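You operate a simulated robot arm through the tools that you are given. There is no shell and no other tool. Be economical: measure what you need, move in short steps, check, and stop when the job is done.

You are at the controls of a simulated two-armed robot. One attempt, no reset.

JOB
Pour the milk into the yellow bowl, hold it and whisk it smooth.
Fine: jug and whisk go back where they were. Set down upright: batter jug.

Only the result counts: the job must be done as asked and must still hold three seconds after the hand-in. Knocking over, shifting, dropping, spilling or breaking anything else fails it.

ROBOT AND FRAMES
Two 7-joint arms with two-finger parallel grippers on one trunk, on a base that drives. Base frame: it is fixed to the floor where the robot stands at the start and does not move with it; the origin is under the middle of the robot, x ahead of it, y to its left, z up. Units: m, degrees, N and s.
The left shoulder is at the start at [0.06, 0.143, 0.926], the right one opposite. With the tool pointing down near the work surface each hand reaches from about 0.28 to 0.72 m from the robot's upright axis, wherever it stands, measured 20 degrees to its own side. Payload 1.57 kg a hand.
The TCP of each hand is the grasp point between the finger pads, 0.03 m short of the fingertips. In the tool frame z runs along the fingers and y along their closing line. Largest opening 0.11 m; finger width 0.024, thickness 0.012; the body of the gripper, 0.048 by 0.112 m, starts 0.078 m behind the TCP.
Orientation is that of the tool frame in the base frame, as [roll, pitch, yaw] about the fixed x, y, z axes, in that order (R = Rz(yaw) Ry(pitch) Rx(roll)). With the fingers straight down and closing along the base's y, the tool's x points along the base's -x, its y along +y and its z along -z.

CONTROLS
- The arms move only by the tool move_arm. It takes "left_rows", "right_rows" or both (then of equal length, played together; a hand with none holds still); each is a list of rows, each a list of 7 numbers: the shift along the tool's x, y, z in units of 30 mm (1.0 is 30 mm), then the turn, a rotation vector about the tool's x, y, z in units of 6 degrees (1.0 is 6 degrees), then the opening, from 0 (shut) to 1 (fully open). In form: [[x, y, z, ax, ay, az, claw], ...]. A call has 1 to 8 rows; each row shifts and turns the commanded pose from where the row before left it, along the tool's axes as they then stand. A call with a number of a shift or a turn outside -1 to 1 is refused whole. Each row takes 0.2 s and may step no farther than 0.05 m and 8.6 degrees from the row before; otherwise, or with a gripper value out of range, the whole call is refused. A pose out of reach is approached as far as the arm can. The call stops where the force on the tool passes 40 N (or 10 N more than at its start, if that is more) or the arm is blocked; 0.2 s more then pass. The fingers move at their own pace (about 0.045 m/s each) and stop on an object; they squeeze with about 34 N. The grip force told is the motor's: it shows also when the fingers shut on nothing. Time passes only in rows, and 0.2 s behind the last, so rows that do not move let the fingers close. The reply holds the time, the measured pose of the TCP, the force on the tool along the base axes, the opening and the grip force, in the units named above and with some noise, with the torque about the TCP (base axes, N m) and any sound that the robot's microphone picked up.
- Cameras (640 x 400 px; columns grow to the right, rows downward): "scene" is now at [0.05, -0.0053, 1.5393]; the picture's right is [-0.07, -1.00, 0.00], its down [-0.74, 0.05, -0.67] and it looks along [0.67, -0.05, -0.74] (base axes); focal length 258 px, centre (320, 200). "left" rides on the left gripper at [0.07, -0.016, -0.141] in its tool frame; the picture's right is [0.23, 0.97, 0.00], its down [-0.86, 0.20, -0.48] and it looks along [-0.47, 0.11, 0.88] (tool axes); focal length 222 px, centre (320, 200). "right" rides on the right gripper at [0.07, 0.016, -0.141] in its tool frame; the picture's right is [-0.23, 0.97, 0.00], its down [-0.86, -0.20, -0.48] and it looks along [-0.47, -0.11, 0.88] (tool axes); focal length 222 px, centre (320, 200). There is no depth. A picture from a camera that has moved, and an enlarged one, comes with that camera's place and axes in the base frame and with its lens.
- capture(camera): a new picture of that camera. The clock stands still meanwhile.
- slide_trunk(by): slides the trunk up (or, below 0, down) by that many m; the arms and the scene camera ride with it, the base frame stays. It gives what a move gives, with no picture.
- drive_base(legs): drives the robot by 1 to 6 legs, each [ahead, left, turn to the left] in m, m and degrees, along the robot's own axes; the way and the turn of a leg run together, so that a leg with both is an arc; at most 1.5 m and 180 degrees a leg. The arms and the cameras ride along, it lands a little off, and it stops where it bumps. It gives what a move gives.
- head_to(pan, tilt): turns the head with the scene camera to pan (to the left, within 86 degrees either way) and tilt (down, from -29 to 69), counted from straight ahead of the robot. It gives what a move gives.
- enlarge(camera, box): a new picture of the part [left, top, right, bottom] of that camera's present view, enlarged. The clock stands still meanwhile.
- sign_off(): hands the job in; it is judged then, once.

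Work in short steps. Places have to be worked out from the pictures, the camera data and where the tool is seen: move nearer, look again, correct. Check each grasp and each placing, and mend what went wrong. You have 120 turns and 108 pictures in all, those below and enlarged ones among them. Open the grippers and draw the arms clear of the work before you hand the job in, unless the task says otherwise; then end with one line.

The tools are called by a JSON object that holds its "api" and its "payload". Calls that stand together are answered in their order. move_arm: Moves the arms, as the interface text tells. Its arguments: {"type":"object","properties":{"left_rows":{"type":"array","items":{"type":"array","items":{"type":"number"}}},"right_rows":{"type":"array","items":{"type":"array","items":{"type":"number"}}}},"required":[]} The other tools are called the same way: slide_trunk (by) slides the trunk up or down; drive_base (legs) drives the base; head_to (pan, tilt) turns the head that bears the scene camera; capture (camera) takes a picture; enlarge (camera, box) takes an enlarged picture of a part of a camera's view; sign_off () hands the job in.

At the start:

```text
time: 0.0
left_tool_pos: [0.5298, 0.2655, 0.9994]
left_ee_rot: [-180.0, 0.0, 180.0]
left_force: [0.1, 0.7, 1.1]
left_wrist_torque: [0.0, -0.03, -0.01]
left_width: 0.1099
left_gripper_force: 0.0
right_tool_pos: [0.6144, -0.2357, 1.0009]
right_ee_rot: [180.0, 0.0, -179.9]
right_force: [0.5, 0.6, 0.4]
right_wrist_torque: [-0.03, 0.02, 0.03]
right_width: 0.11
right_gripper_force: 0.1
trunk travel left (down, up): [-0.525, 0.065]
robot x, y, heading: [0.0038, -0.0015, -0.1]
head pan, tilt: [-4.2, 48.0]
```

scene: 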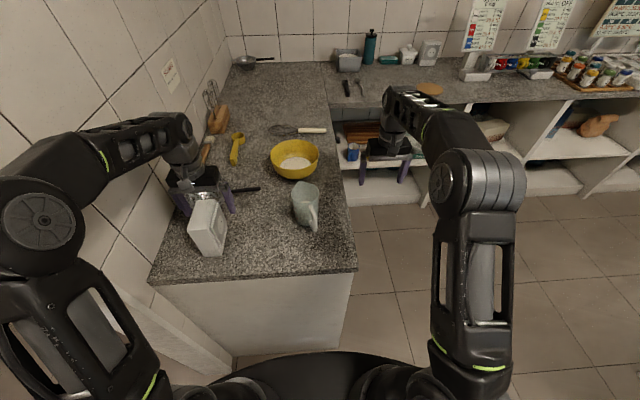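
right: 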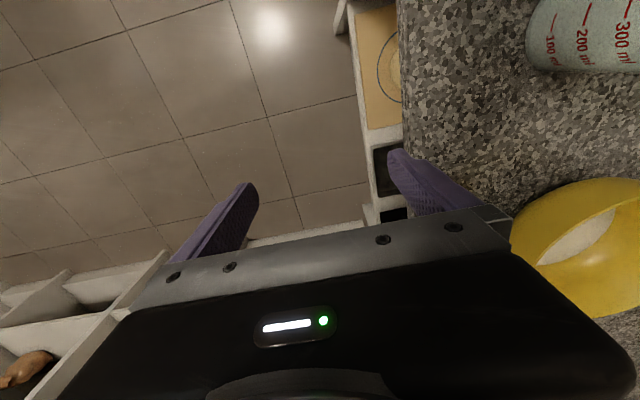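
left: 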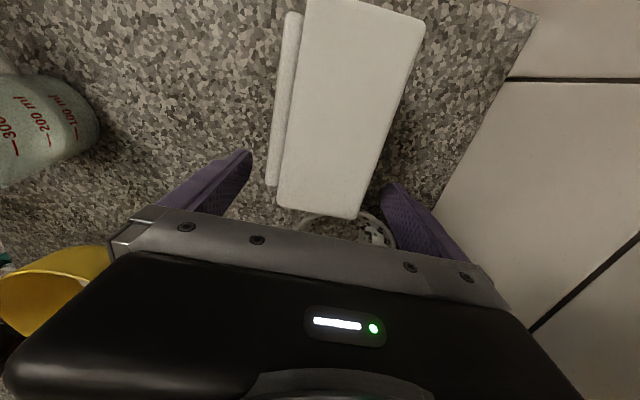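

I start with a closer look at the jug, the bowl and the whisk to work out what they are and where they stand.

{"api": "enlarge", "payload": {"camera": "scene", "box": [140, 100, 360, 290]}}

{"api": "enlarge", "payload": {"camera": "scene", "box": [200, 30, 480, 200]}}

```text
2.11 times, centred on (250, 195) of scene
camera zoom: at [0.05, -0.0053, 1.5393], right [-0.07, -1.0, 0.0], down [-0.74, 0.05, -0.67], along [0.67, -0.05, -0.74], focal length 543 px, centre (467, 210)
```

zoom: 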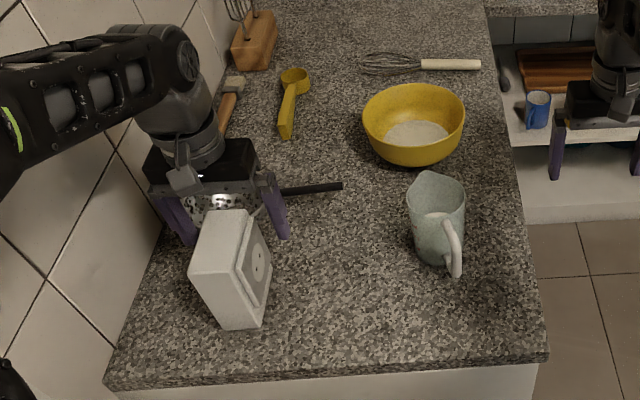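

```text
2.29 times, centred on (340, 115) of scene
camera zoom: at [0.05, -0.0053, 1.5393], right [-0.07, -1.0, 0.0], down [-0.74, 0.05, -0.67], along [0.67, -0.05, -0.74], focal length 590 px, centre (274, 394)
```

zoom: 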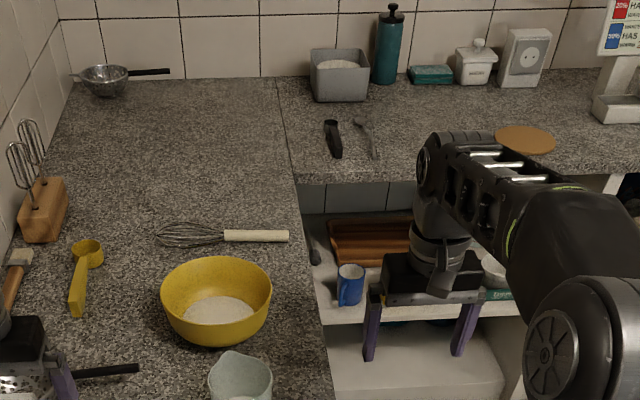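

The jug stands near (0.53, 0.0), the bowl near (0.77, 0.03) and the whisk near x = 1.02. I pull the right hand back and up so its camera can look at the jug from the handle side.

{"api": "move_arm", "payload": {"right_rows": [[0.8, 0.3, -1, 0, 0, 0, 1], [0.8, 0.6, -1, 0, 0, 0, 1], [0.8, 0.8, -0.6, 0, 0, 0, 1], [0.8, 0.8, -0.5, 0, 0, 0, 1], [0.8, 0.8, -0.5, 0, 0, 0, 1], [0.8, 0.8, -0.5, 0, 0, 0, 1], [0.8, 0.8, -0.5, 0, 0, 0, 1], [0.8, 0.8, -0.4, 0, 0, 0, 1]]}}

{"api": "move_arm", "payload": {"right_rows": [[0, 0, 0, 0, -1, 0, 1], [0, 0, 0, 0, -1, 0, 1], [0, 0, 0, 0, -1, 0, 1], [0, 0, 0, 0, -1, 0, 1], [0, 0, 0, 0, -1, 0, 1], [0, 0, 0, 0, -1, 0, 1], [0, 0, 0, 0, -1, 0, 1], [0, 0, 0, 0, 0, 0, 1]]}}

{"api": "capture", "payload": {"camera": "right"}}

{"api": "capture", "payload": {"camera": "scene"}}

```text
time: 1.8
left_tool_pos: [0.5296, 0.2654, 0.9996]
left_ee_rot: [179.9, 0.0, -180.0]
left_force: [0.0, -0.5, 0.3]
left_wrist_torque: [0.05, 0.03, 0.02]
left_width: 0.1101
left_gripper_force: 0.2
right_tool_pos: [0.4871, -0.1258, 1.1125]
right_ee_rot: [180.0, 0.3, -180.0]
right_force: [0.6, 0.0, -0.3]
right_wrist_torque: [0.01, 0.0, -0.01]
right_width: 0.1101
right_gripper_force: 0.0
right hand out of reach, approached as far as the arm can: row 6, 7, 8
trunk travel left (down, up): [-0.525, 0.065]
robot x, y, heading: [-0.0024, 0.0009, 0.2]
head pan, tilt: [-4.2, 48.0]
```

```text
time: 3.6
left_tool_pos: [0.5303, 0.2664, 1.0003]
left_ee_rot: [-180.0, 0.1, -180.0]
left_force: [0.9, 0.6, -0.8]
left_wrist_torque: [-0.04, -0.01, 0.04]
left_width: 0.1099
left_gripper_force: 0.0
right_tool_pos: [0.4855, -0.1266, 1.1119]
right_ee_rot: [179.9, 42.0, 180.0]
right_force: [-0.2, -0.5, -0.2]
right_wrist_torque: [-0.03, 0.01, 0.02]
right_width: 0.11
right_gripper_force: 0.0
trunk travel left (down, up): [-0.525, 0.065]
robot x, y, heading: [-0.0037, -0.0022, 0.0]
head pan, tilt: [-4.2, 48.0]
```

```text
102 pictures are left
camera right: at [0.3391, -0.1097, 1.1714], right [0.17, 0.97, 0.15], down [0.31, -0.2, 0.93], along [0.93, -0.11, -0.34], focal length 222 px, centre (320, 200)
```

right: 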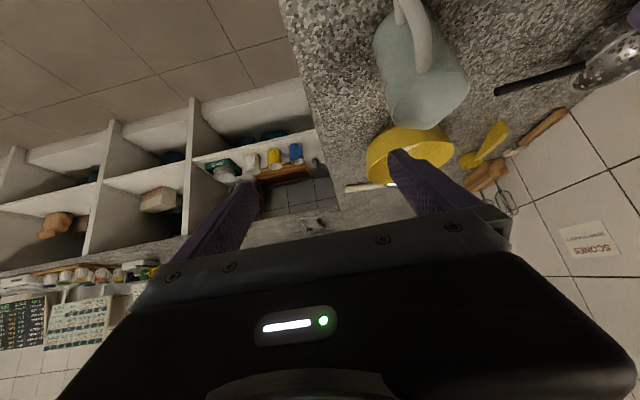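

```text
101 pictures are left
camera scene: at [0.0501, -0.0052, 1.5393], right [-0.07, -1.0, 0.0], down [-0.74, 0.05, -0.67], along [0.67, -0.05, -0.74], focal length 258 px, centre (320, 200)
```

scene: 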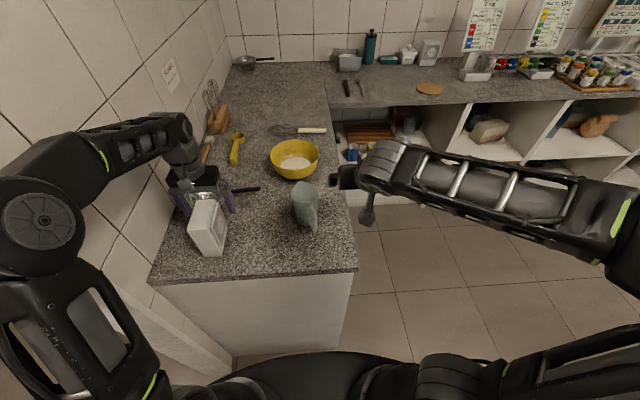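

The jug rim is near (0.55, 0.0, 1.02) with the handle towards me at about 25° to the right, so the spout points roughly at the bowl. Before I grasp it I rehearse the pouring turn in free air near the bowl to check that the right arm can do it.

{"api": "move_arm", "payload": {"right_rows": [[-0.76, 0.49, 0.36, 0, 0, 0, 1], [-0.76, 0.49, 0.36, 0, 0, 0, 1], [-0.76, 0.49, 0.36, 0, 0, 0, 1], [-0.76, 0.49, 0.36, 0, 0, 0, 1], [-0.76, 0.49, 0.36, 0, 0, 0, 1], [-0.76, 0.49, 0.36, 0, 0, 0, 1], [-0.76, 0.49, 0.36, 0, 0, 0, 1], [-0.76, 0.49, 0.36, 0, 0, 0, 1]]}}

{"api": "move_arm", "payload": {"right_rows": [[0, 0, 0, 0, 1, 0, 1], [0, 0, 0, 0, 1, 0, 1], [0, 0, 0, 0, 1, 0, 1], [0, 0, 0, 0, 1, 0, 1], [0, 0, 0, 0, 1, 0, 1], [0, 0, 0, 0, 1, 0, 1], [0, 0, 0, 0, 1, 0, 1], [0, 0, 0, 0, 1, 0, 1]]}}

{"api": "move_arm", "payload": {"right_rows": [[0, 0, 0, 0, 1, 0, 1], [0, 0, 0, 0, 1, 0, 1], [0, 0, 0, 0, 1, 0, 1], [0, 0, 0, 0, 1, 0, 1], [0, 0, 0, 0, 1, 0, 1], [0, 0, 0, 0, 0, 0, 1]]}}

{"api": "capture", "payload": {"camera": "right"}}

```text
time: 5.4
left_tool_pos: [0.5319, 0.2661, 0.9995]
left_ee_rot: [-179.9, 0.0, -180.0]
left_force: [0.1, -0.2, -1.0]
left_wrist_torque: [0.0, -0.02, -0.02]
left_width: 0.11
left_gripper_force: 0.2
right_tool_pos: [0.6816, -0.0091, 1.1688]
right_ee_rot: [180.0, 42.0, 180.0]
right_force: [0.5, 1.3, -0.3]
right_wrist_torque: [0.01, 0.03, 0.03]
right_width: 0.1099
right_gripper_force: 0.1
trunk travel left (down, up): [-0.525, 0.065]
robot x, y, heading: [-0.0033, 0.0005, -0.1]
head pan, tilt: [-4.2, 48.0]
```

```text
time: 7.2
left_tool_pos: [0.5303, 0.2664, 0.9998]
left_ee_rot: [180.0, 0.0, -180.0]
left_force: [-0.2, -0.1, 0.0]
left_wrist_torque: [0.02, -0.01, -0.04]
left_width: 0.1099
left_gripper_force: 0.0
right_tool_pos: [0.6577, -0.0018, 1.1642]
right_ee_rot: [179.9, 21.5, 180.0]
right_force: [-0.2, -0.5, -0.5]
right_wrist_torque: [-0.02, 0.0, -0.01]
right_width: 0.1101
right_gripper_force: 0.1
right hand out of reach, approached as far as the arm can: row 3, 4, 5, 6, 7, 8
trunk travel left (down, up): [-0.525, 0.065]
robot x, y, heading: [0.0018, -0.0009, 0.2]
head pan, tilt: [-4.2, 48.0]
```

```text
time: 8.6
left_tool_pos: [0.53, 0.2657, 0.9998]
left_ee_rot: [179.9, 0.1, -179.9]
left_force: [0.3, -0.2, 0.5]
left_wrist_torque: [0.03, -0.01, 0.01]
left_width: 0.1102
left_gripper_force: 0.1
right_tool_pos: [0.6575, -0.0026, 1.1647]
right_ee_rot: [180.0, 21.4, -179.9]
right_force: [0.4, -0.7, 1.6]
right_wrist_torque: [0.03, -0.01, 0.02]
right_width: 0.1099
right_gripper_force: 0.0
right hand out of reach, approached as far as the arm can: row 1, 2, 3, 4, 5
trunk travel left (down, up): [-0.525, 0.065]
robot x, y, heading: [-0.0023, 0.0015, 0.0]
head pan, tilt: [-4.2, 48.0]
```

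```text
100 pictures are left
camera right: at [0.5407, 0.015, 1.2712], right [0.21, 0.97, 0.08], down [0.62, -0.2, 0.76], along [0.75, -0.11, -0.65], focal length 222 px, centre (320, 200)
```

right: 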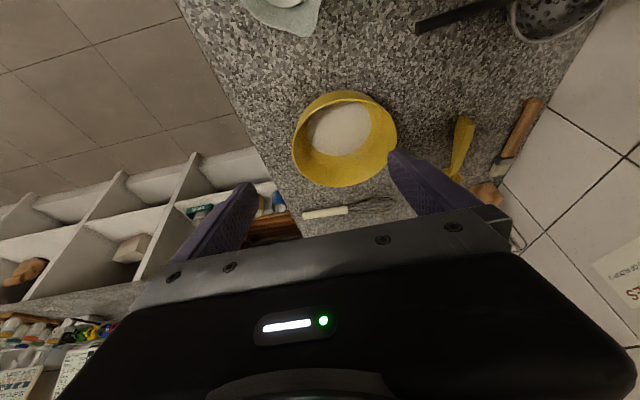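

The turn is out of reach from here: the bowl, at about (0.775, 0.03) with its rim at z ≈ 0.975, is too far. I will work from the counter's right side, at about (0.78, -0.52) facing +y. First I raise and retract both hands.

{"api": "move_arm", "payload": {"left_rows": [[0, 0, -1, 0, 0, 0, 1], [0, 0, -1, 0, 0, 0, 1], [0, 0, -1, 0, 0, 0, 1], [0, 0, -1, 0, 0, 0, 1], [0.5, 0, -1, 0, 0, 0, 1], [0.8, 0, -0.5, 0, 0, 0, 1], [0.8, 0, 0, 0, 0, 0, 1], [0.8, 0, 0, 0, 0, 0, 1]], "right_rows": [[0.8, -0.9, -0.4, 0, 0, 0, 1], [0.8, -0.9, -0.4, 0, 0, 0, 1], [0.8, -0.9, -0.4, 0, 0, 0, 1], [0.8, -0.9, -0.4, 0, 0, 0, 1], [0.8, -0.9, -0.4, 0, 0, 0, 1], [0.8, -0.9, -0.4, 0, 0, 0, 1], [0, -0.9, 0, 0, 0, 0, 1], [0, -0.9, 0, 0, 0, 0, 1]]}}

{"api": "capture", "payload": {"camera": "scene"}}

```text
time: 10.4
left_tool_pos: [0.4576, 0.2646, 1.1045]
left_ee_rot: [-180.0, 0.1, -179.9]
left_force: [-0.2, -0.1, 0.7]
left_wrist_torque: [0.04, 0.0, 0.02]
left_width: 0.1099
left_gripper_force: 0.1
left hand out of reach, approached as far as the arm can: row 4, 5
right_tool_pos: [0.4977, -0.2175, 1.1798]
right_ee_rot: [179.9, 21.5, -180.0]
right_force: [0.6, -0.2, 0.7]
right_wrist_torque: [0.02, -0.03, 0.05]
right_width: 0.1102
right_gripper_force: 0.0
trunk travel left (down, up): [-0.525, 0.065]
robot x, y, heading: [0.0008, 0.0009, -0.0]
head pan, tilt: [-4.2, 48.0]
```

```text
99 pictures are left
camera scene: at [0.0487, -0.0062, 1.5393], right [-0.07, -1.0, 0.0], down [-0.74, 0.05, -0.67], along [0.67, -0.05, -0.74], focal length 258 px, centre (320, 200)
```

scene: 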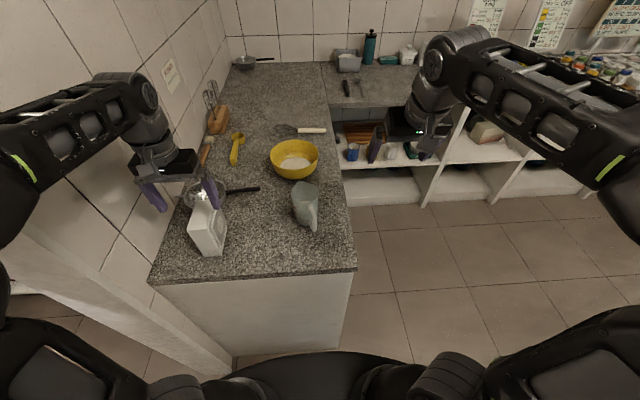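

Both hands are up. I raise the trunk fully for clearance, then drive right past the counter's edge and turn left there.

{"api": "slide_trunk", "payload": {"by": 0.06}}

{"api": "drive_base", "payload": {"legs": [[0, -0.58, 0], [0, 0, 88]]}}

{"api": "head_to", "payload": {"pan": -20, "tilt": 48}}

{"api": "capture", "payload": {"camera": "scene"}}

```text
time: 11.4
left_tool_pos: [0.459, 0.2659, 1.1634]
left_ee_rot: [179.9, 0.0, -180.0]
left_force: [-0.2, 0.5, -0.4]
left_wrist_torque: [-0.01, 0.01, 0.0]
left_width: 0.1099
left_gripper_force: 0.0
right_tool_pos: [0.4992, -0.2168, 1.2395]
right_ee_rot: [179.9, 21.3, -180.0]
right_force: [-0.3, 0.1, -0.1]
right_wrist_torque: [0.02, -0.02, 0.0]
right_width: 0.1101
right_gripper_force: 0.1
trunk travel left (down, up): [-0.585, 0.005]
robot x, y, heading: [-0.0018, 0.0012, -0.0]
head pan, tilt: [-4.2, 48.0]
```

```text
time: 18.5
left_tool_pos: [-0.252, -0.1221, 1.1633]
left_ee_rot: [179.9, 0.0, -91.6]
left_force: [-0.9, -0.5, -0.7]
left_wrist_torque: [-0.01, -0.01, 0.03]
left_width: 0.1103
left_gripper_force: 0.1
right_tool_pos: [0.2305, -0.0971, 1.2396]
right_ee_rot: [180.0, 21.4, -91.5]
right_force: [-0.4, 0.2, -0.1]
right_wrist_torque: [0.01, -0.01, 0.04]
right_width: 0.11
right_gripper_force: 0.0
trunk travel left (down, up): [-0.585, 0.005]
robot x, y, heading: [0.0007, -0.5896, 88.3]
head pan, tilt: [-4.2, 48.0]
```

```text
time: 19.3
left_tool_pos: [-0.2511, -0.1218, 1.1634]
left_ee_rot: [180.0, 0.0, -91.6]
left_force: [0.1, -0.7, -0.4]
left_wrist_torque: [-0.02, 0.01, 0.01]
left_width: 0.11
left_gripper_force: 0.1
right_tool_pos: [0.2315, -0.0952, 1.2397]
right_ee_rot: [179.9, 21.4, -91.6]
right_force: [0.4, -0.1, 0.2]
right_wrist_torque: [0.01, 0.0, -0.02]
right_width: 0.11
right_gripper_force: 0.1
trunk travel left (down, up): [-0.585, 0.005]
robot x, y, heading: [0.0027, -0.5919, 88.5]
head pan, tilt: [-20.0, 48.0]
```

```text
98 pictures are left
camera scene: at [0.0304, -0.5448, 1.5993], right [0.93, -0.37, 0.0], down [-0.27, -0.69, -0.67], along [0.25, 0.62, -0.74], focal length 258 px, centre (320, 200)
```

scene: 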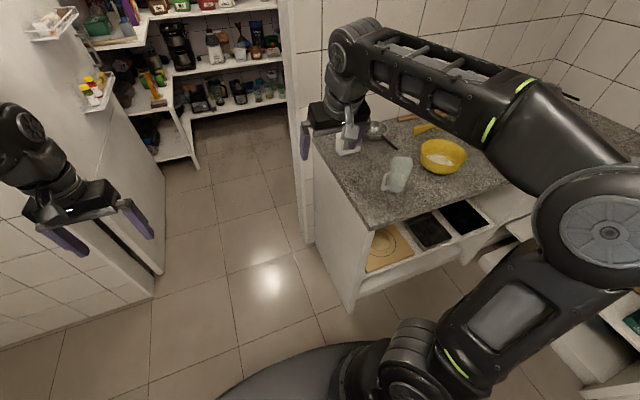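

The way along the counter's right side is clear. I drive sideways to the robot's right until I am level with the bowl.

{"api": "drive_base", "payload": {"legs": [[0, -0.76, 1.5]]}}

{"api": "head_to", "payload": {"pan": 0, "tilt": 52}}

{"api": "capture", "payload": {"camera": "scene"}}

{"api": "capture", "payload": {"camera": "left"}}

{"api": "capture", "payload": {"camera": "right"}}

```text
time: 23.4
left_tool_pos: [0.494, -0.1387, 1.1631]
left_ee_rot: [-179.9, 0.0, -89.0]
left_force: [0.7, -0.1, 0.3]
left_wrist_torque: [-0.02, -0.01, 0.01]
left_width: 0.11
left_gripper_force: 0.1
right_tool_pos: [0.9758, -0.0924, 1.2391]
right_ee_rot: [179.9, 21.4, -89.0]
right_force: [0.0, -0.5, -0.3]
right_wrist_torque: [-0.01, 0.01, -0.02]
right_width: 0.1101
right_gripper_force: 0.0
trunk travel left (down, up): [-0.585, 0.005]
robot x, y, heading: [0.7696, -0.5938, 90.7]
head pan, tilt: [-20.0, 48.0]
```

```text
time: 24.2
left_tool_pos: [0.4942, -0.1392, 1.1636]
left_ee_rot: [179.9, 0.1, -89.1]
left_force: [-0.1, -0.6, 0.6]
left_wrist_torque: [-0.02, -0.01, 0.0]
left_width: 0.1099
left_gripper_force: 0.1
right_tool_pos: [0.9757, -0.0918, 1.2392]
right_ee_rot: [-179.9, 21.3, -89.2]
right_force: [-0.2, 0.3, -1.1]
right_wrist_torque: [0.02, 0.01, 0.0]
right_width: 0.1099
right_gripper_force: 0.1
trunk travel left (down, up): [-0.585, 0.005]
robot x, y, heading: [0.7685, -0.5937, 90.8]
head pan, tilt: [0.0, 52.0]
```

```text
97 pictures are left
camera scene: at [0.7675, -0.5481, 1.5939], right [1.0, 0.01, 0.0], down [0.01, -0.79, -0.62], along [-0.01, 0.62, -0.79], focal length 258 px, centre (320, 200)
```

scene: 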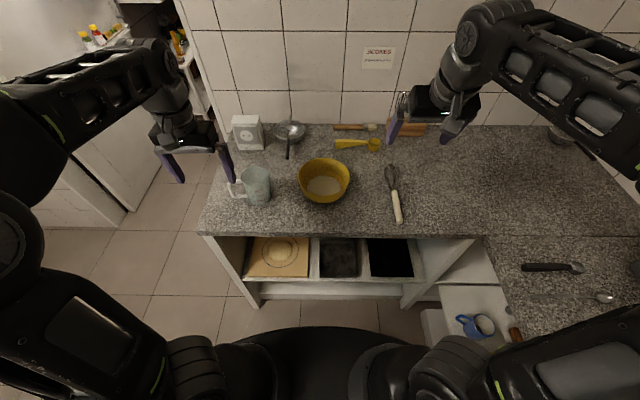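

```text
96 pictures are left
camera left: at [0.5109, -0.2075, 1.3041], right [-0.97, -0.24, 0.0], down [-0.21, 0.85, 0.48], along [-0.12, 0.46, -0.88], focal length 222 px, centre (320, 200)
```

left: 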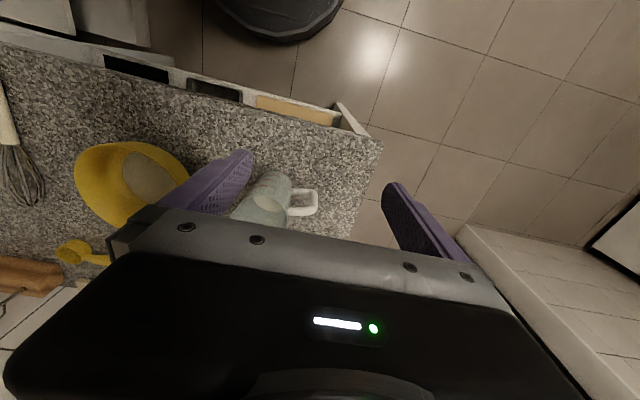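

```text
95 pictures are left
camera right: at [0.9609, -0.2077, 1.3466], right [-0.98, 0.2, 0.08], down [0.19, 0.63, 0.76], along [0.1, 0.76, -0.65], focal length 222 px, centre (320, 200)
```

right: 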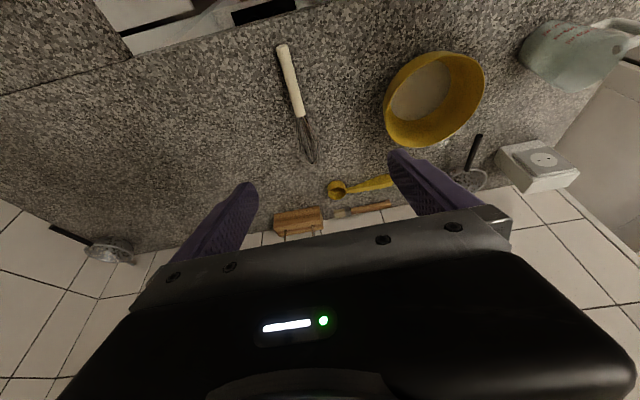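

The layout from here is good: jug on the left, bowl ahead, whisk on the right. I edge a little closer and take enlarged views to fix positions.

{"api": "drive_base", "payload": {"legs": [[0.06, 0, -0.7]]}}

{"api": "enlarge", "payload": {"camera": "scene", "box": [190, 100, 430, 270]}}

{"api": "enlarge", "payload": {"camera": "left", "box": [60, 60, 400, 260]}}

{"api": "enlarge", "payload": {"camera": "right", "box": [260, 0, 640, 230]}}

```text
time: 25.2
left_tool_pos: [0.4997, -0.074, 1.1628]
left_ee_rot: [180.0, -0.1, -89.8]
left_force: [-1.0, 0.1, -0.7]
left_wrist_torque: [-0.06, 0.03, 0.01]
left_width: 0.1098
left_gripper_force: 0.0
right_tool_pos: [0.9807, -0.0321, 1.2391]
right_ee_rot: [179.9, 21.3, -89.8]
right_force: [-0.5, 0.6, 0.7]
right_wrist_torque: [-0.02, 0.01, 0.01]
right_width: 0.1099
right_gripper_force: 0.0
trunk travel left (down, up): [-0.585, 0.005]
robot x, y, heading: [0.7673, -0.5321, 90.2]
head pan, tilt: [0.0, 52.0]
```

```text
2.35 times, centred on (310, 185) of scene
camera zoom: at [0.7674, -0.4855, 1.5938], right [1.0, 0.0, 0.0], down [0.0, -0.79, -0.61], along [0.0, 0.61, -0.79], focal length 607 px, centre (344, 235)
```

zoom: 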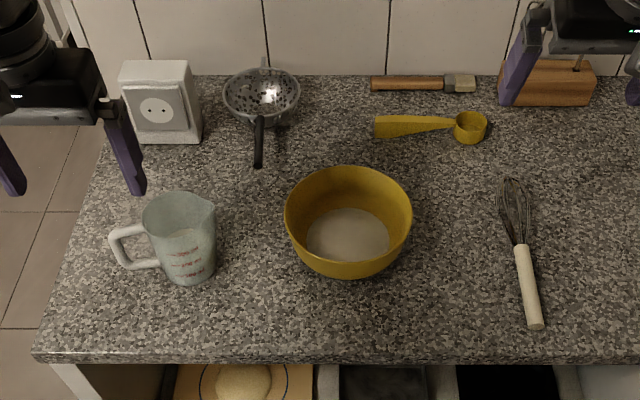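

```text
1.88 times, centred on (230, 160) of left
camera zoom: at [0.5151, -0.1423, 1.3034], right [-0.97, -0.23, 0.0], down [-0.2, 0.86, 0.48], along [-0.11, 0.46, -0.88], focal length 418 px, centre (489, 275)
```

zoom: 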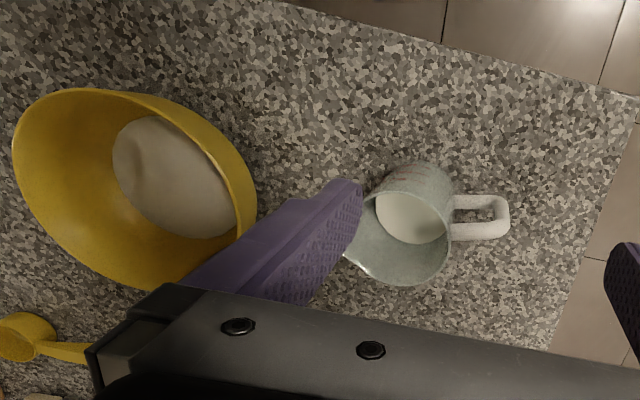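

```text
1.68 times, centred on (450, 115) of right
camera zoom: at [0.9649, -0.148, 1.346], right [-0.97, 0.21, 0.08], down [0.2, 0.62, 0.76], along [0.11, 0.75, -0.65], focal length 374 px, centre (101, 343)
```

zoom: 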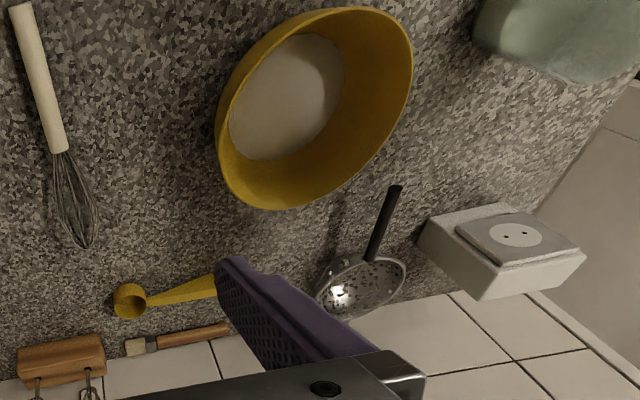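

Positions now: jug axis ≈ (0.553, 0.012), rim z ≈ 0.985, spout pointing at azimuth ≈ 21°, handle opposite, reaching about 0.087 out; bowl centre (0.773, 0.03), radius 0.085. I rehearse the pour with the empty left hand over the bowl: move, yaw, then tilt.

{"api": "move_arm", "payload": {"left_rows": [[-0.35, -0.95, 0, 0, 0, 0, 1], [-0.35, -0.95, 0, 0, 0, 0, 1], [-0.35, -0.95, 0, 0, 0, 0, 1], [-0.35, -0.95, 0, 0, 0, 0, 1], [-0.35, -0.95, 0.25, 0, 0, 0, 1], [-0.35, -0.95, 0.5, 0, 0, 0, 1], [-0.35, -0.95, 0.5, 0, 0, 0, 1], [-0.35, -0.95, 0.5, 0, 0, 0, 1]]}}

{"api": "move_arm", "payload": {"left_rows": [[0, 0, 0, 0, 0, 1, 1], [0, 0, 0, 0, 0, 1, 1], [0, 0, 0, 0, 0, 1, 1], [0, 0, 0, 0, 0, 1, 1], [0, 0, 0, 0, 0, 1, 1], [0, 0, 0, 0, 0, 1, 1], [0, 0, 0, 0, 0, 1, 1], [0, 0, 0, 0, 0, 1, 1]]}}

{"api": "move_arm", "payload": {"left_rows": [[0, 0, 0, 0, 0, 1, 1], [0, 0, 0, 0, 0, 1, 1], [0, 0, 0, 0, 0, 1, 1], [0, 0, 0, 0, 0.5, 0.5, 1], [0, 0, 0, 0, 1, 0, 1], [0, 0, 0, 0, 1, 0, 1], [0, 0, 0, 0, 1, 0, 1], [0, 0, 0, 0, 1, 0, 1]]}}

```text
time: 27.0
left_tool_pos: [0.7257, 0.0121, 1.108]
left_ee_rot: [180.0, -0.1, -89.8]
left_force: [0.9, 0.3, -1.0]
left_wrist_torque: [0.01, 0.01, -0.01]
left_width: 0.11
left_gripper_force: 0.1
right_tool_pos: [0.9817, -0.0332, 1.2397]
right_ee_rot: [179.8, 21.3, -89.8]
right_force: [-0.1, 0.9, -0.1]
right_wrist_torque: [-0.04, 0.01, -0.01]
right_width: 0.1101
right_gripper_force: 0.1
trunk travel left (down, up): [-0.585, 0.005]
robot x, y, heading: [0.7673, -0.5295, 90.2]
head pan, tilt: [0.0, 52.0]
```

```text
time: 28.8
left_tool_pos: [0.7263, 0.0099, 1.111]
left_ee_rot: [-179.9, 0.1, -137.9]
left_force: [0.6, 0.3, -0.7]
left_wrist_torque: [0.02, 0.01, -0.01]
left_width: 0.1098
left_gripper_force: 0.0
right_tool_pos: [0.9813, -0.0348, 1.2398]
right_ee_rot: [-180.0, 21.3, -89.8]
right_force: [0.3, -0.3, 0.1]
right_wrist_torque: [0.0, 0.05, -0.01]
right_width: 0.1098
right_gripper_force: 0.0
trunk travel left (down, up): [-0.585, 0.005]
robot x, y, heading: [0.7654, -0.5288, 90.2]
head pan, tilt: [0.0, 52.0]
```

```text
time: 30.6
left_tool_pos: [0.7203, -0.0104, 1.1129]
left_ee_rot: [179.5, -6.6, -160.6]
left_force: [-0.1, 0.4, -0.3]
left_wrist_torque: [0.0, -0.02, 0.02]
left_width: 0.1101
left_gripper_force: 0.1
left hand out of reach, approached as far as the arm can: row 5, 6, 7, 8
right_tool_pos: [0.9814, -0.0333, 1.2401]
right_ee_rot: [-180.0, 21.3, -89.8]
right_force: [0.1, 0.1, -0.4]
right_wrist_torque: [-0.02, 0.01, -0.02]
right_width: 0.1101
right_gripper_force: 0.1
trunk travel left (down, up): [-0.585, 0.005]
robot x, y, heading: [0.7673, -0.5317, 90.0]
head pan, tilt: [0.0, 52.0]
```

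At this height the arm stops at about 7° past straight down. I test a lower height, which is where the spout would be just above the rim anyway.

{"api": "move_arm", "payload": {"left_rows": [[0, 0, 1, 0, 0, 0, 1], [0, 0, 0.8, 0, 0, 0, 1], [0, 0, 0, 0, 1, 0, 1], [0, 0, 0, 0, 1, 0, 1], [0, 0, 0, 0, 1, 0, 1], [0, 0, 0, 0, 1, 0, 1]]}}

```text
time: 32.0
left_tool_pos: [0.7147, -0.0128, 1.0598]
left_ee_rot: [179.5, -15.5, -160.6]
left_force: [0.4, -0.7, 0.8]
left_wrist_torque: [0.02, 0.01, 0.03]
left_width: 0.1101
left_gripper_force: 0.1
left hand out of reach, approached as far as the arm can: row 4, 5, 6
right_tool_pos: [0.9811, -0.0348, 1.2392]
right_ee_rot: [-180.0, 21.3, -89.8]
right_force: [0.8, 0.1, 0.4]
right_wrist_torque: [0.01, 0.0, 0.01]
right_width: 0.11
right_gripper_force: 0.1
trunk travel left (down, up): [-0.585, 0.005]
robot x, y, heading: [0.7658, -0.5317, 89.8]
head pan, tilt: [0.0, 52.0]
```

At z = 1.06 the arm gets to 15° past down, so a grasp that starts with nearly horizontal fingers gives enough tilt. I bring the left hand up and back over behind the jug handle.

{"api": "move_arm", "payload": {"left_rows": [[0, 0, -0.4, 0, -0.86, 0, 1], [0, 0, -0.4, 0, -0.86, 0, 1], [0, 0, -0.4, 0, -0.86, 0, 1], [0.97, 0.26, 0, 0, 0, 0, 1], [0.97, 0.26, 0, 0, 0, 0, 1], [0.97, 0.26, 0, 0, 0, 0, 1], [0.97, 0.26, 0, 0, 0, 0, 1], [0.97, 0.26, 0, 0, 0, 0, 1]]}}

{"api": "move_arm", "payload": {"left_rows": [[0.97, 0.26, 0, 0, 0, 0, 1], [0.97, 0.26, 0, 0, 0, 0, 1], [0.97, 0.26, 0, 0, 0, 0, 1], [0.97, 0.26, 0, 0, 0, 0, 1], [0.97, 0.26, 0, 0, 0, 0, 1], [0, 0, 0, 0, -1, 0, 1], [0, 0, 0, 0, -1, 0, 1], [0, 0, 0, 0, -1, 0, 1]]}}

{"api": "move_arm", "payload": {"left_rows": [[0, 0, 0, 0, -1, 0, 1], [0, 0, 0, 0, -1, 0, 1], [0, 0, 0, 0, -1, 0, 1], [0, 0, 0, 0, -1, 0, 1], [0, 0, 0, 0, -1, 0, 1], [0, 0, 0, 0, -1, 0, 1], [0, 0, 0, 0, -1, 0, 1], [0, 0, 0, 0, -1, 0, 1]]}}

{"api": "capture", "payload": {"camera": "scene"}}

{"api": "capture", "payload": {"camera": "left"}}

```text
time: 33.8
left_tool_pos: [0.568, -0.0204, 1.0937]
left_ee_rot: [179.5, -0.1, -160.6]
left_force: [0.0, 0.7, -0.1]
left_wrist_torque: [-0.03, -0.03, -0.02]
left_width: 0.11
left_gripper_force: 0.0
right_tool_pos: [0.9805, -0.0347, 1.24]
right_ee_rot: [-180.0, 21.4, -89.8]
right_force: [0.6, 0.3, 0.1]
right_wrist_torque: [-0.01, -0.03, -0.02]
right_width: 0.11
right_gripper_force: 0.0
trunk travel left (down, up): [-0.585, 0.005]
robot x, y, heading: [0.7643, -0.5329, 90.2]
head pan, tilt: [0.0, 52.0]
```

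```text
time: 35.6
left_tool_pos: [0.4212, -0.0326, 1.0962]
left_ee_rot: [179.4, 18.0, -160.9]
left_force: [-0.7, -0.1, 0.3]
left_wrist_torque: [0.0, -0.02, 0.0]
left_width: 0.1102
left_gripper_force: 0.0
right_tool_pos: [0.9806, -0.0346, 1.24]
right_ee_rot: [179.9, 21.4, -89.9]
right_force: [1.1, -0.3, -0.6]
right_wrist_torque: [0.03, -0.02, 0.0]
right_width: 0.11
right_gripper_force: 0.1
trunk travel left (down, up): [-0.585, 0.005]
robot x, y, heading: [0.7703, -0.5325, 90.4]
head pan, tilt: [0.0, 52.0]
```

```text
time: 37.4
left_tool_pos: [0.4198, -0.0328, 1.0963]
left_ee_rot: [178.7, 66.0, -161.9]
left_force: [0.3, 1.0, 0.7]
left_wrist_torque: [0.01, -0.04, -0.02]
left_width: 0.1101
left_gripper_force: 0.1
right_tool_pos: [0.9804, -0.0348, 1.2397]
right_ee_rot: [-180.0, 21.2, -89.8]
right_force: [-0.9, 1.0, 1.3]
right_wrist_torque: [0.04, 0.02, 0.02]
right_width: 0.11
right_gripper_force: 0.0
trunk travel left (down, up): [-0.585, 0.005]
robot x, y, heading: [0.768, -0.5331, 90.3]
head pan, tilt: [0.0, 52.0]
```

```text
91 pictures are left
camera scene: at [0.7667, -0.4879, 1.5939], right [1.0, 0.0, 0.0], down [0.0, -0.79, -0.62], along [0.0, 0.62, -0.79], focal length 258 px, centre (320, 200)
```

scene: 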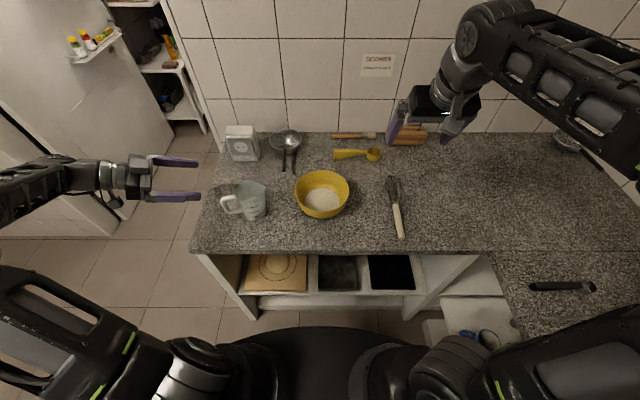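

```text
90 pictures are left
camera left: at [0.2759, -0.0999, 1.0883], right [-0.41, 0.89, -0.2], down [-0.15, 0.15, 0.98], along [0.9, 0.43, 0.07], focal length 222 px, centre (320, 200)
```

left: 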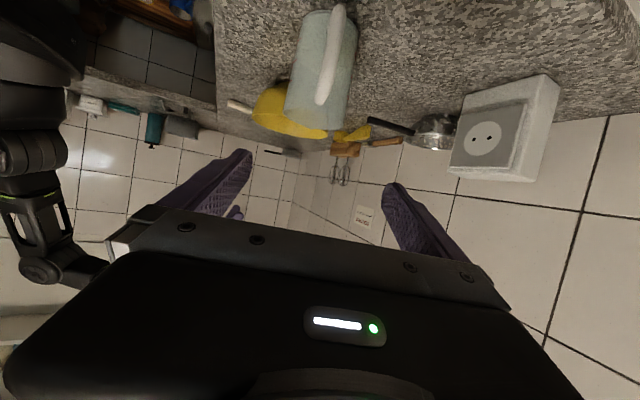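

The handle plane lies at about 20° and the jug axis at about (0.553, 0.005). With the fingers horizontal, the wrist camera would hang almost onto the counter, so I roll the hand 180° about its own axis while it is still clear.

{"api": "move_arm", "payload": {"left_rows": [[0, 0, 0, 0, 0, -1, 1], [0, 0, 0, 0, 0, -1, 1], [0, 0, 0, 0, 0, -1, 1], [0, 0, 0, 0, 0, -1, 1], [0, 0, 0, 0, 0, -1, 1], [0, 0, 0, 0, 0, -1, 1], [0, 0, 0, 0, 0, -1, 1], [0, 0, 0, 0, 0, -1, 1]]}}

{"api": "move_arm", "payload": {"left_rows": [[0, 0, 0, 0, 0, -1, 1], [0, 0, 0, 0, 0, -1, 1], [0, 0, 0, 0, 0, -1, 1], [0, 0, 0, 0, 0, -1, 1], [0, 0, 0, 0, 0, -1, 1], [0, 0, 0, 0, 0, -1, 1], [0, 0, 0, 0, 0, -1, 1], [0, 0, 0, 0, 0, -1, 1]]}}

{"api": "move_arm", "payload": {"left_rows": [[0, 0, 0, 0, 0, -1, 1], [0, 0, 0, 0, 0, -1, 1], [0, 0, 0, 0, 0, -1, 1], [0, 0, 0, 0, 0, -1, 1], [0, 0, 0, 0, 0, -1, 1], [0, 0, 0, 0, 0, -1, 1], [0, 0, 0, 0, 0, -1, 1], [0, 0, 0, 0, 0, -1, 1]]}}

{"api": "move_arm", "payload": {"left_rows": [[0, 0, 0, 0, 0, -1, 1], [0, 0, 0, 0, 0, -1, 1], [0, 0, 0, 0, 0, -1, 1], [0, 0, 0, 0, 0, -1, 1], [0, 0, 0, 0, 0, -1, 1], [0, 0, 0, 0, 0, -1, 1]]}}

{"api": "capture", "payload": {"camera": "left"}}

```text
time: 39.2
left_tool_pos: [0.418, -0.0309, 1.0953]
left_ee_rot: [-121.2, 38.1, -90.9]
left_force: [0.3, 0.5, 0.2]
left_wrist_torque: [0.02, -0.04, -0.01]
left_width: 0.1101
left_gripper_force: 0.0
right_tool_pos: [0.981, -0.033, 1.2391]
right_ee_rot: [-180.0, 21.3, -89.9]
right_force: [-1.3, -0.2, -0.3]
right_wrist_torque: [0.01, -0.01, -0.01]
right_width: 0.1098
right_gripper_force: 0.1
trunk travel left (down, up): [-0.585, 0.005]
robot x, y, heading: [0.7687, -0.5339, 90.4]
head pan, tilt: [0.0, 52.0]
```

```text
time: 41.0
left_tool_pos: [0.4202, -0.0337, 1.0969]
left_ee_rot: [-114.1, -5.1, -68.3]
left_force: [0.1, 0.4, 0.4]
left_wrist_torque: [-0.02, 0.02, 0.0]
left_width: 0.1099
left_gripper_force: 0.0
right_tool_pos: [0.9817, -0.0333, 1.2406]
right_ee_rot: [-180.0, 21.4, -89.8]
right_force: [-0.7, 0.7, 0.2]
right_wrist_torque: [-0.02, 0.0, -0.01]
right_width: 0.1098
right_gripper_force: 0.0
trunk travel left (down, up): [-0.585, 0.005]
robot x, y, heading: [0.7647, -0.5355, 90.4]
head pan, tilt: [0.0, 52.0]
```

```text
time: 42.8
left_tool_pos: [0.4196, -0.0329, 1.0971]
left_ee_rot: [-126.9, -47.4, -41.6]
left_force: [-0.1, -0.9, -0.6]
left_wrist_torque: [0.0, 0.01, 0.02]
left_width: 0.1101
left_gripper_force: 0.1
right_tool_pos: [0.981, -0.0341, 1.2375]
right_ee_rot: [-179.9, 21.3, -89.8]
right_force: [-0.3, -0.2, 0.0]
right_wrist_torque: [0.01, 0.01, -0.02]
right_width: 0.1099
right_gripper_force: 0.0
trunk travel left (down, up): [-0.585, 0.005]
robot x, y, heading: [0.7651, -0.5354, 90.2]
head pan, tilt: [0.0, 52.0]
```

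```text
time: 44.2
left_tool_pos: [0.4194, -0.033, 1.096]
left_ee_rot: [-179.0, -65.9, 18.4]
left_force: [0.1, 1.0, -1.2]
left_wrist_torque: [-0.01, 0.01, 0.01]
left_width: 0.1098
left_gripper_force: 0.1
right_tool_pos: [0.9801, -0.0345, 1.2395]
right_ee_rot: [180.0, 21.3, -89.7]
right_force: [0.4, 0.0, 0.9]
right_wrist_torque: [0.0, -0.01, -0.02]
right_width: 0.1101
right_gripper_force: 0.0
trunk travel left (down, up): [-0.585, 0.005]
robot x, y, heading: [0.7655, -0.5356, 90.1]
head pan, tilt: [0.0, 52.0]
```

```text
89 pictures are left
camera left: at [0.3189, -0.0509, 1.2174], right [0.41, -0.89, 0.2], down [-0.68, -0.45, -0.59], along [0.61, 0.11, -0.78], focal length 222 px, centre (320, 200)
```

left: 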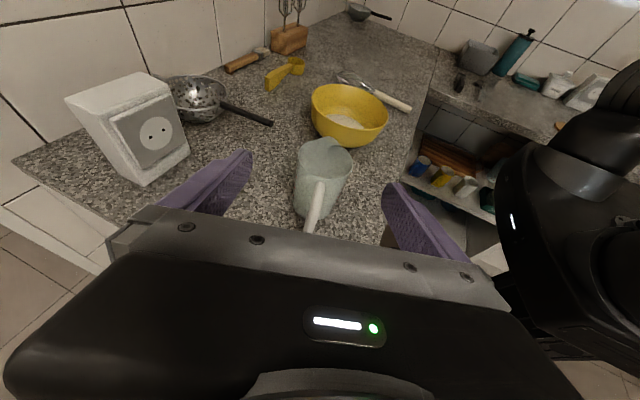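

The hand now has its camera on top and looks straight along the handle. I level the fingers to about 6° below horizontal and lower to grasp height behind the handle.

{"api": "move_arm", "payload": {"left_rows": [[0, 0, 0, 0, 1, 0, 1], [0, 0, 0, 0, 1, 0, 1], [0, 0, 0, 0, 1, 0, 1], [-0.9, 0.03, 0, 0, 0, 0, 1], [-0.9, 0.03, 0, 0, 0, 0, 1], [-0.9, 0.03, 0, 0, 0, 0, 1], [-0.9, 0.03, 0, 0, 0, 0, 1], [-0.9, 0.03, 0, 0, 0, 0, 1]]}}

{"api": "capture", "payload": {"camera": "left"}}

{"api": "enlarge", "payload": {"camera": "scene", "box": [80, 120, 360, 290]}}

```text
time: 46.0
left_tool_pos: [0.4085, -0.041, 0.9614]
left_ee_rot: [-175.0, -83.8, 14.4]
left_force: [0.1, -0.8, 0.6]
left_wrist_torque: [0.0, -0.02, 0.01]
left_width: 0.11
left_gripper_force: 0.1
right_tool_pos: [0.9807, -0.0339, 1.2398]
right_ee_rot: [-180.0, 21.3, -89.8]
right_force: [0.0, 0.2, 0.5]
right_wrist_torque: [0.0, -0.01, 0.0]
right_width: 0.1102
right_gripper_force: 0.0
trunk travel left (down, up): [-0.585, 0.005]
robot x, y, heading: [0.7672, -0.5347, 90.3]
head pan, tilt: [0.0, 52.0]
```

```text
88 pictures are left
camera left: at [0.2776, -0.0688, 1.0448], right [0.35, -0.91, 0.22], down [-0.47, -0.37, -0.8], along [0.81, 0.18, -0.56], focal length 222 px, centre (320, 200)
```

left: 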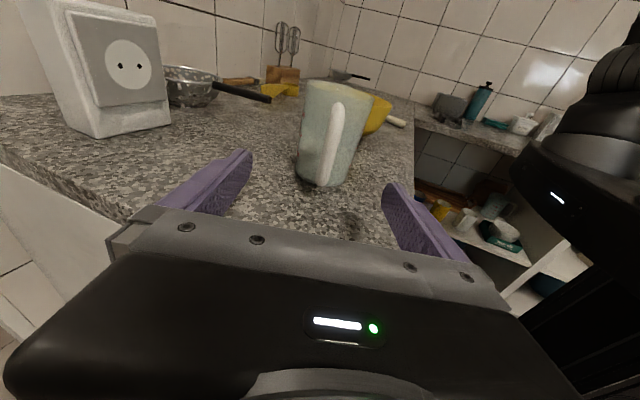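

```text
2.29 times, centred on (220, 205) of scene
camera zoom: at [0.767, -0.4878, 1.5939], right [1.0, 0.0, 0.0], down [0.0, -0.79, -0.62], along [0.0, 0.62, -0.79], focal length 590 px, centre (549, 189)
```

zoom: 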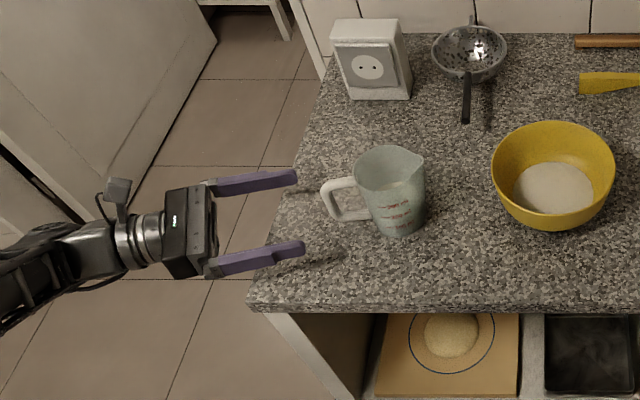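

The fingers are aligned at azimuth 19°, 6° below horizontal, tips still about 3 cm short of the handle. I enlarge once more to check the lateral centring before advancing.

{"api": "enlarge", "payload": {"camera": "scene", "box": [200, 170, 280, 240]}}

{"api": "enlarge", "payload": {"camera": "left", "box": [220, 50, 440, 210]}}

```text
5.71 times, centred on (240, 205) of scene
camera zoom: at [0.767, -0.4878, 1.5939], right [1.0, 0.0, 0.0], down [0.0, -0.79, -0.62], along [0.0, 0.62, -0.79], focal length 1475 px, centre (777, 171)
```

zoom: 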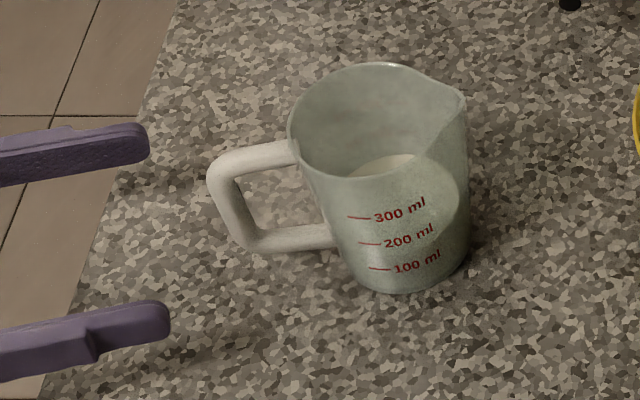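

```text
2.50 times, centred on (330, 130) of left
camera zoom: at [0.2776, -0.0688, 1.0448], right [0.35, -0.91, 0.22], down [-0.47, -0.37, -0.8], along [0.81, 0.18, -0.56], focal length 555 px, centre (295, 375)
```

zoom: 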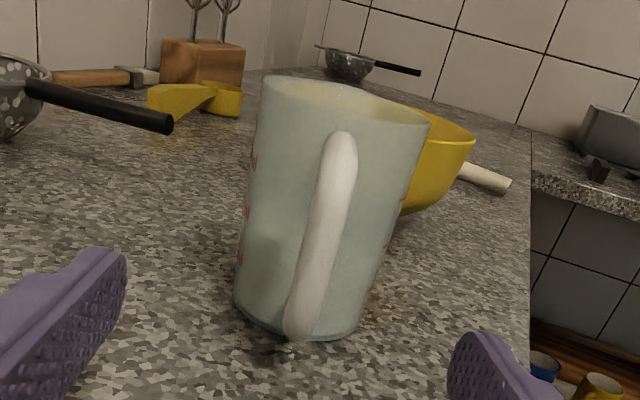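

Refined: jug axis (0.550, 0.005), base z ≈ 0.894, rim z ≈ 1.005, diameter about 0.08. I advance 0.129 m so the pads reach just past the axis and the palm stays about 1 cm clear of the handle.

{"api": "move_arm", "payload": {"left_rows": [[0.1, 0.03, 0.86, 0, 0, 0, 1], [0.1, 0.03, 0.86, 0, 0, 0, 1], [0.1, 0.03, 0.86, 0, 0, 0, 1], [0.1, 0.03, 0.86, 0, 0, 0, 1], [0.1, 0.03, 0.86, 0, 0, 0, 1]]}}

{"api": "enlarge", "payload": {"camera": "scene", "box": [160, 150, 300, 260]}}

{"api": "capture", "payload": {"camera": "left"}}

```text
time: 47.2
left_tool_pos: [0.529, -0.001, 0.9623]
left_ee_rot: [-175.2, -83.8, 14.5]
left_force: [0.1, 0.2, 0.2]
left_wrist_torque: [0.0, 0.03, 0.0]
left_width: 0.1096
left_gripper_force: 0.0
right_tool_pos: [0.9799, -0.0334, 1.2393]
right_ee_rot: [179.9, 21.3, -89.8]
right_force: [0.0, -1.0, 0.2]
right_wrist_torque: [-0.01, 0.01, 0.03]
right_width: 0.1098
right_gripper_force: 0.1
trunk travel left (down, up): [-0.585, 0.005]
robot x, y, heading: [0.7648, -0.5301, 90.3]
head pan, tilt: [0.0, 52.0]
```

```text
3.64 times, centred on (230, 205) of scene
camera zoom: at [0.7678, -0.4877, 1.5939], right [1.0, 0.0, 0.0], down [0.0, -0.79, -0.62], along [0.0, 0.62, -0.79], focal length 938 px, centre (647, 182)
```

zoom: 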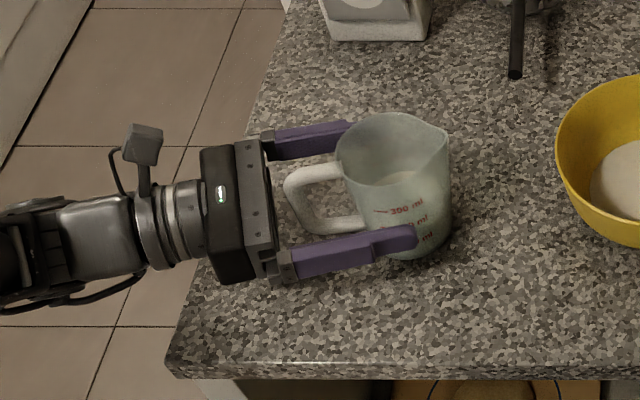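

```text
83 pictures are left
camera left: at [0.3978, -0.0317, 1.0467], right [0.35, -0.91, 0.22], down [-0.47, -0.37, -0.8], along [0.81, 0.18, -0.56], focal length 222 px, centre (320, 200)
```

left: 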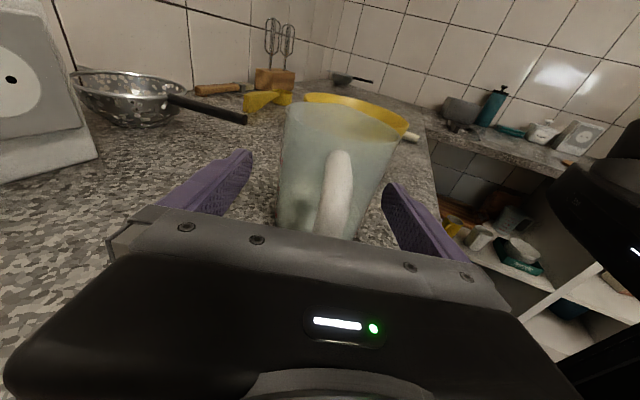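

The jug sits between the fingers, slightly nearer the robot-side pad. I shift 6 mm that way and close.

{"api": "move_arm", "payload": {"left_rows": [[0, 0.2, 0, 0, 0, 0, 1], [0, 0, 0, 0, 0, 0, 0.6], [0, 0, 0, 0, 0, 0, 0.5], [0, 0, 0, 0, 0, 0, 0.3], [0, 0, 0, 0, 0, 0, 0.3], [0, 0, 0, 0, 0, 0, 0.3], [0, 0, 0, 0, 0, 0, 0.3]]}}

{"api": "enlarge", "payload": {"camera": "scene", "box": [160, 150, 300, 260]}}

```text
time: 48.8
left_tool_pos: [0.5323, -0.0077, 0.9639]
left_ee_rot: [-175.3, -84.0, 14.5]
left_force: [-1.2, 0.0, 0.8]
left_wrist_torque: [0.01, 0.04, 0.01]
left_width: 0.0773
left_gripper_force: 33.9
right_tool_pos: [0.9801, -0.0346, 1.2403]
right_ee_rot: [-180.0, 21.3, -89.7]
right_force: [0.6, 1.0, -0.3]
right_wrist_torque: [0.0, -0.01, 0.01]
right_width: 0.1099
right_gripper_force: 0.1
trunk travel left (down, up): [-0.585, 0.005]
robot x, y, heading: [0.7675, -0.5312, 89.9]
head pan, tilt: [0.0, 52.0]
```

```text
3.64 times, centred on (230, 205) of scene
camera zoom: at [0.7673, -0.4879, 1.5939], right [1.0, 0.0, 0.0], down [0.0, -0.79, -0.62], along [0.0, 0.62, -0.79], focal length 938 px, centre (647, 182)
```

zoom: 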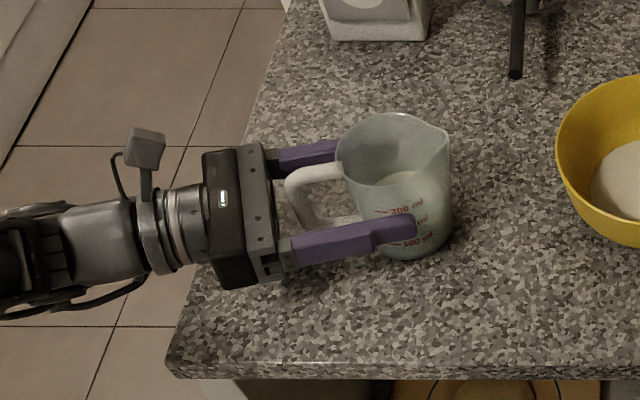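

Gripped at 0.077 m with full force, and the jug did not shift. I lift it 3 cm straight up to test the hold.

{"api": "move_arm", "payload": {"left_rows": [[0.5, 0, 0, 0, 0, 0, 0.3], [0.5, 0, 0.1, 0, 0, 0, 0.3], [0.5, 0, 0.1, 0, 0, 0, 0.3]]}}

{"api": "enlarge", "payload": {"camera": "scene", "box": [160, 130, 340, 260]}}

```text
time: 49.6
left_tool_pos: [0.5432, -0.004, 1.0072]
left_ee_rot: [-175.3, -83.9, 14.8]
left_force: [1.0, 0.1, -2.0]
left_wrist_torque: [0.02, 0.03, -0.01]
left_width: 0.077
left_gripper_force: 34.2
right_tool_pos: [0.9812, -0.0344, 1.2393]
right_ee_rot: [179.8, 21.3, -89.8]
right_force: [1.0, 0.2, 0.7]
right_wrist_torque: [0.02, -0.01, -0.01]
right_width: 0.11
right_gripper_force: 0.1
trunk travel left (down, up): [-0.585, 0.005]
robot x, y, heading: [0.7669, -0.5325, 90.1]
head pan, tilt: [0.0, 52.0]
```

```text
3.08 times, centred on (250, 195) of scene
camera zoom: at [0.7677, -0.488, 1.5938], right [1.0, 0.0, 0.0], down [0.0, -0.79, -0.62], along [0.0, 0.62, -0.79], focal length 794 px, centre (535, 215)
```

zoom: 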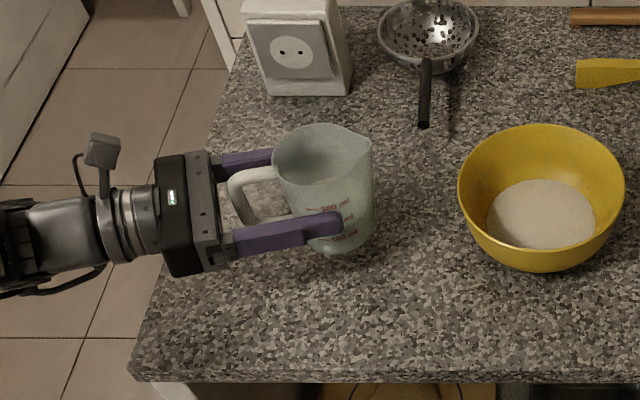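

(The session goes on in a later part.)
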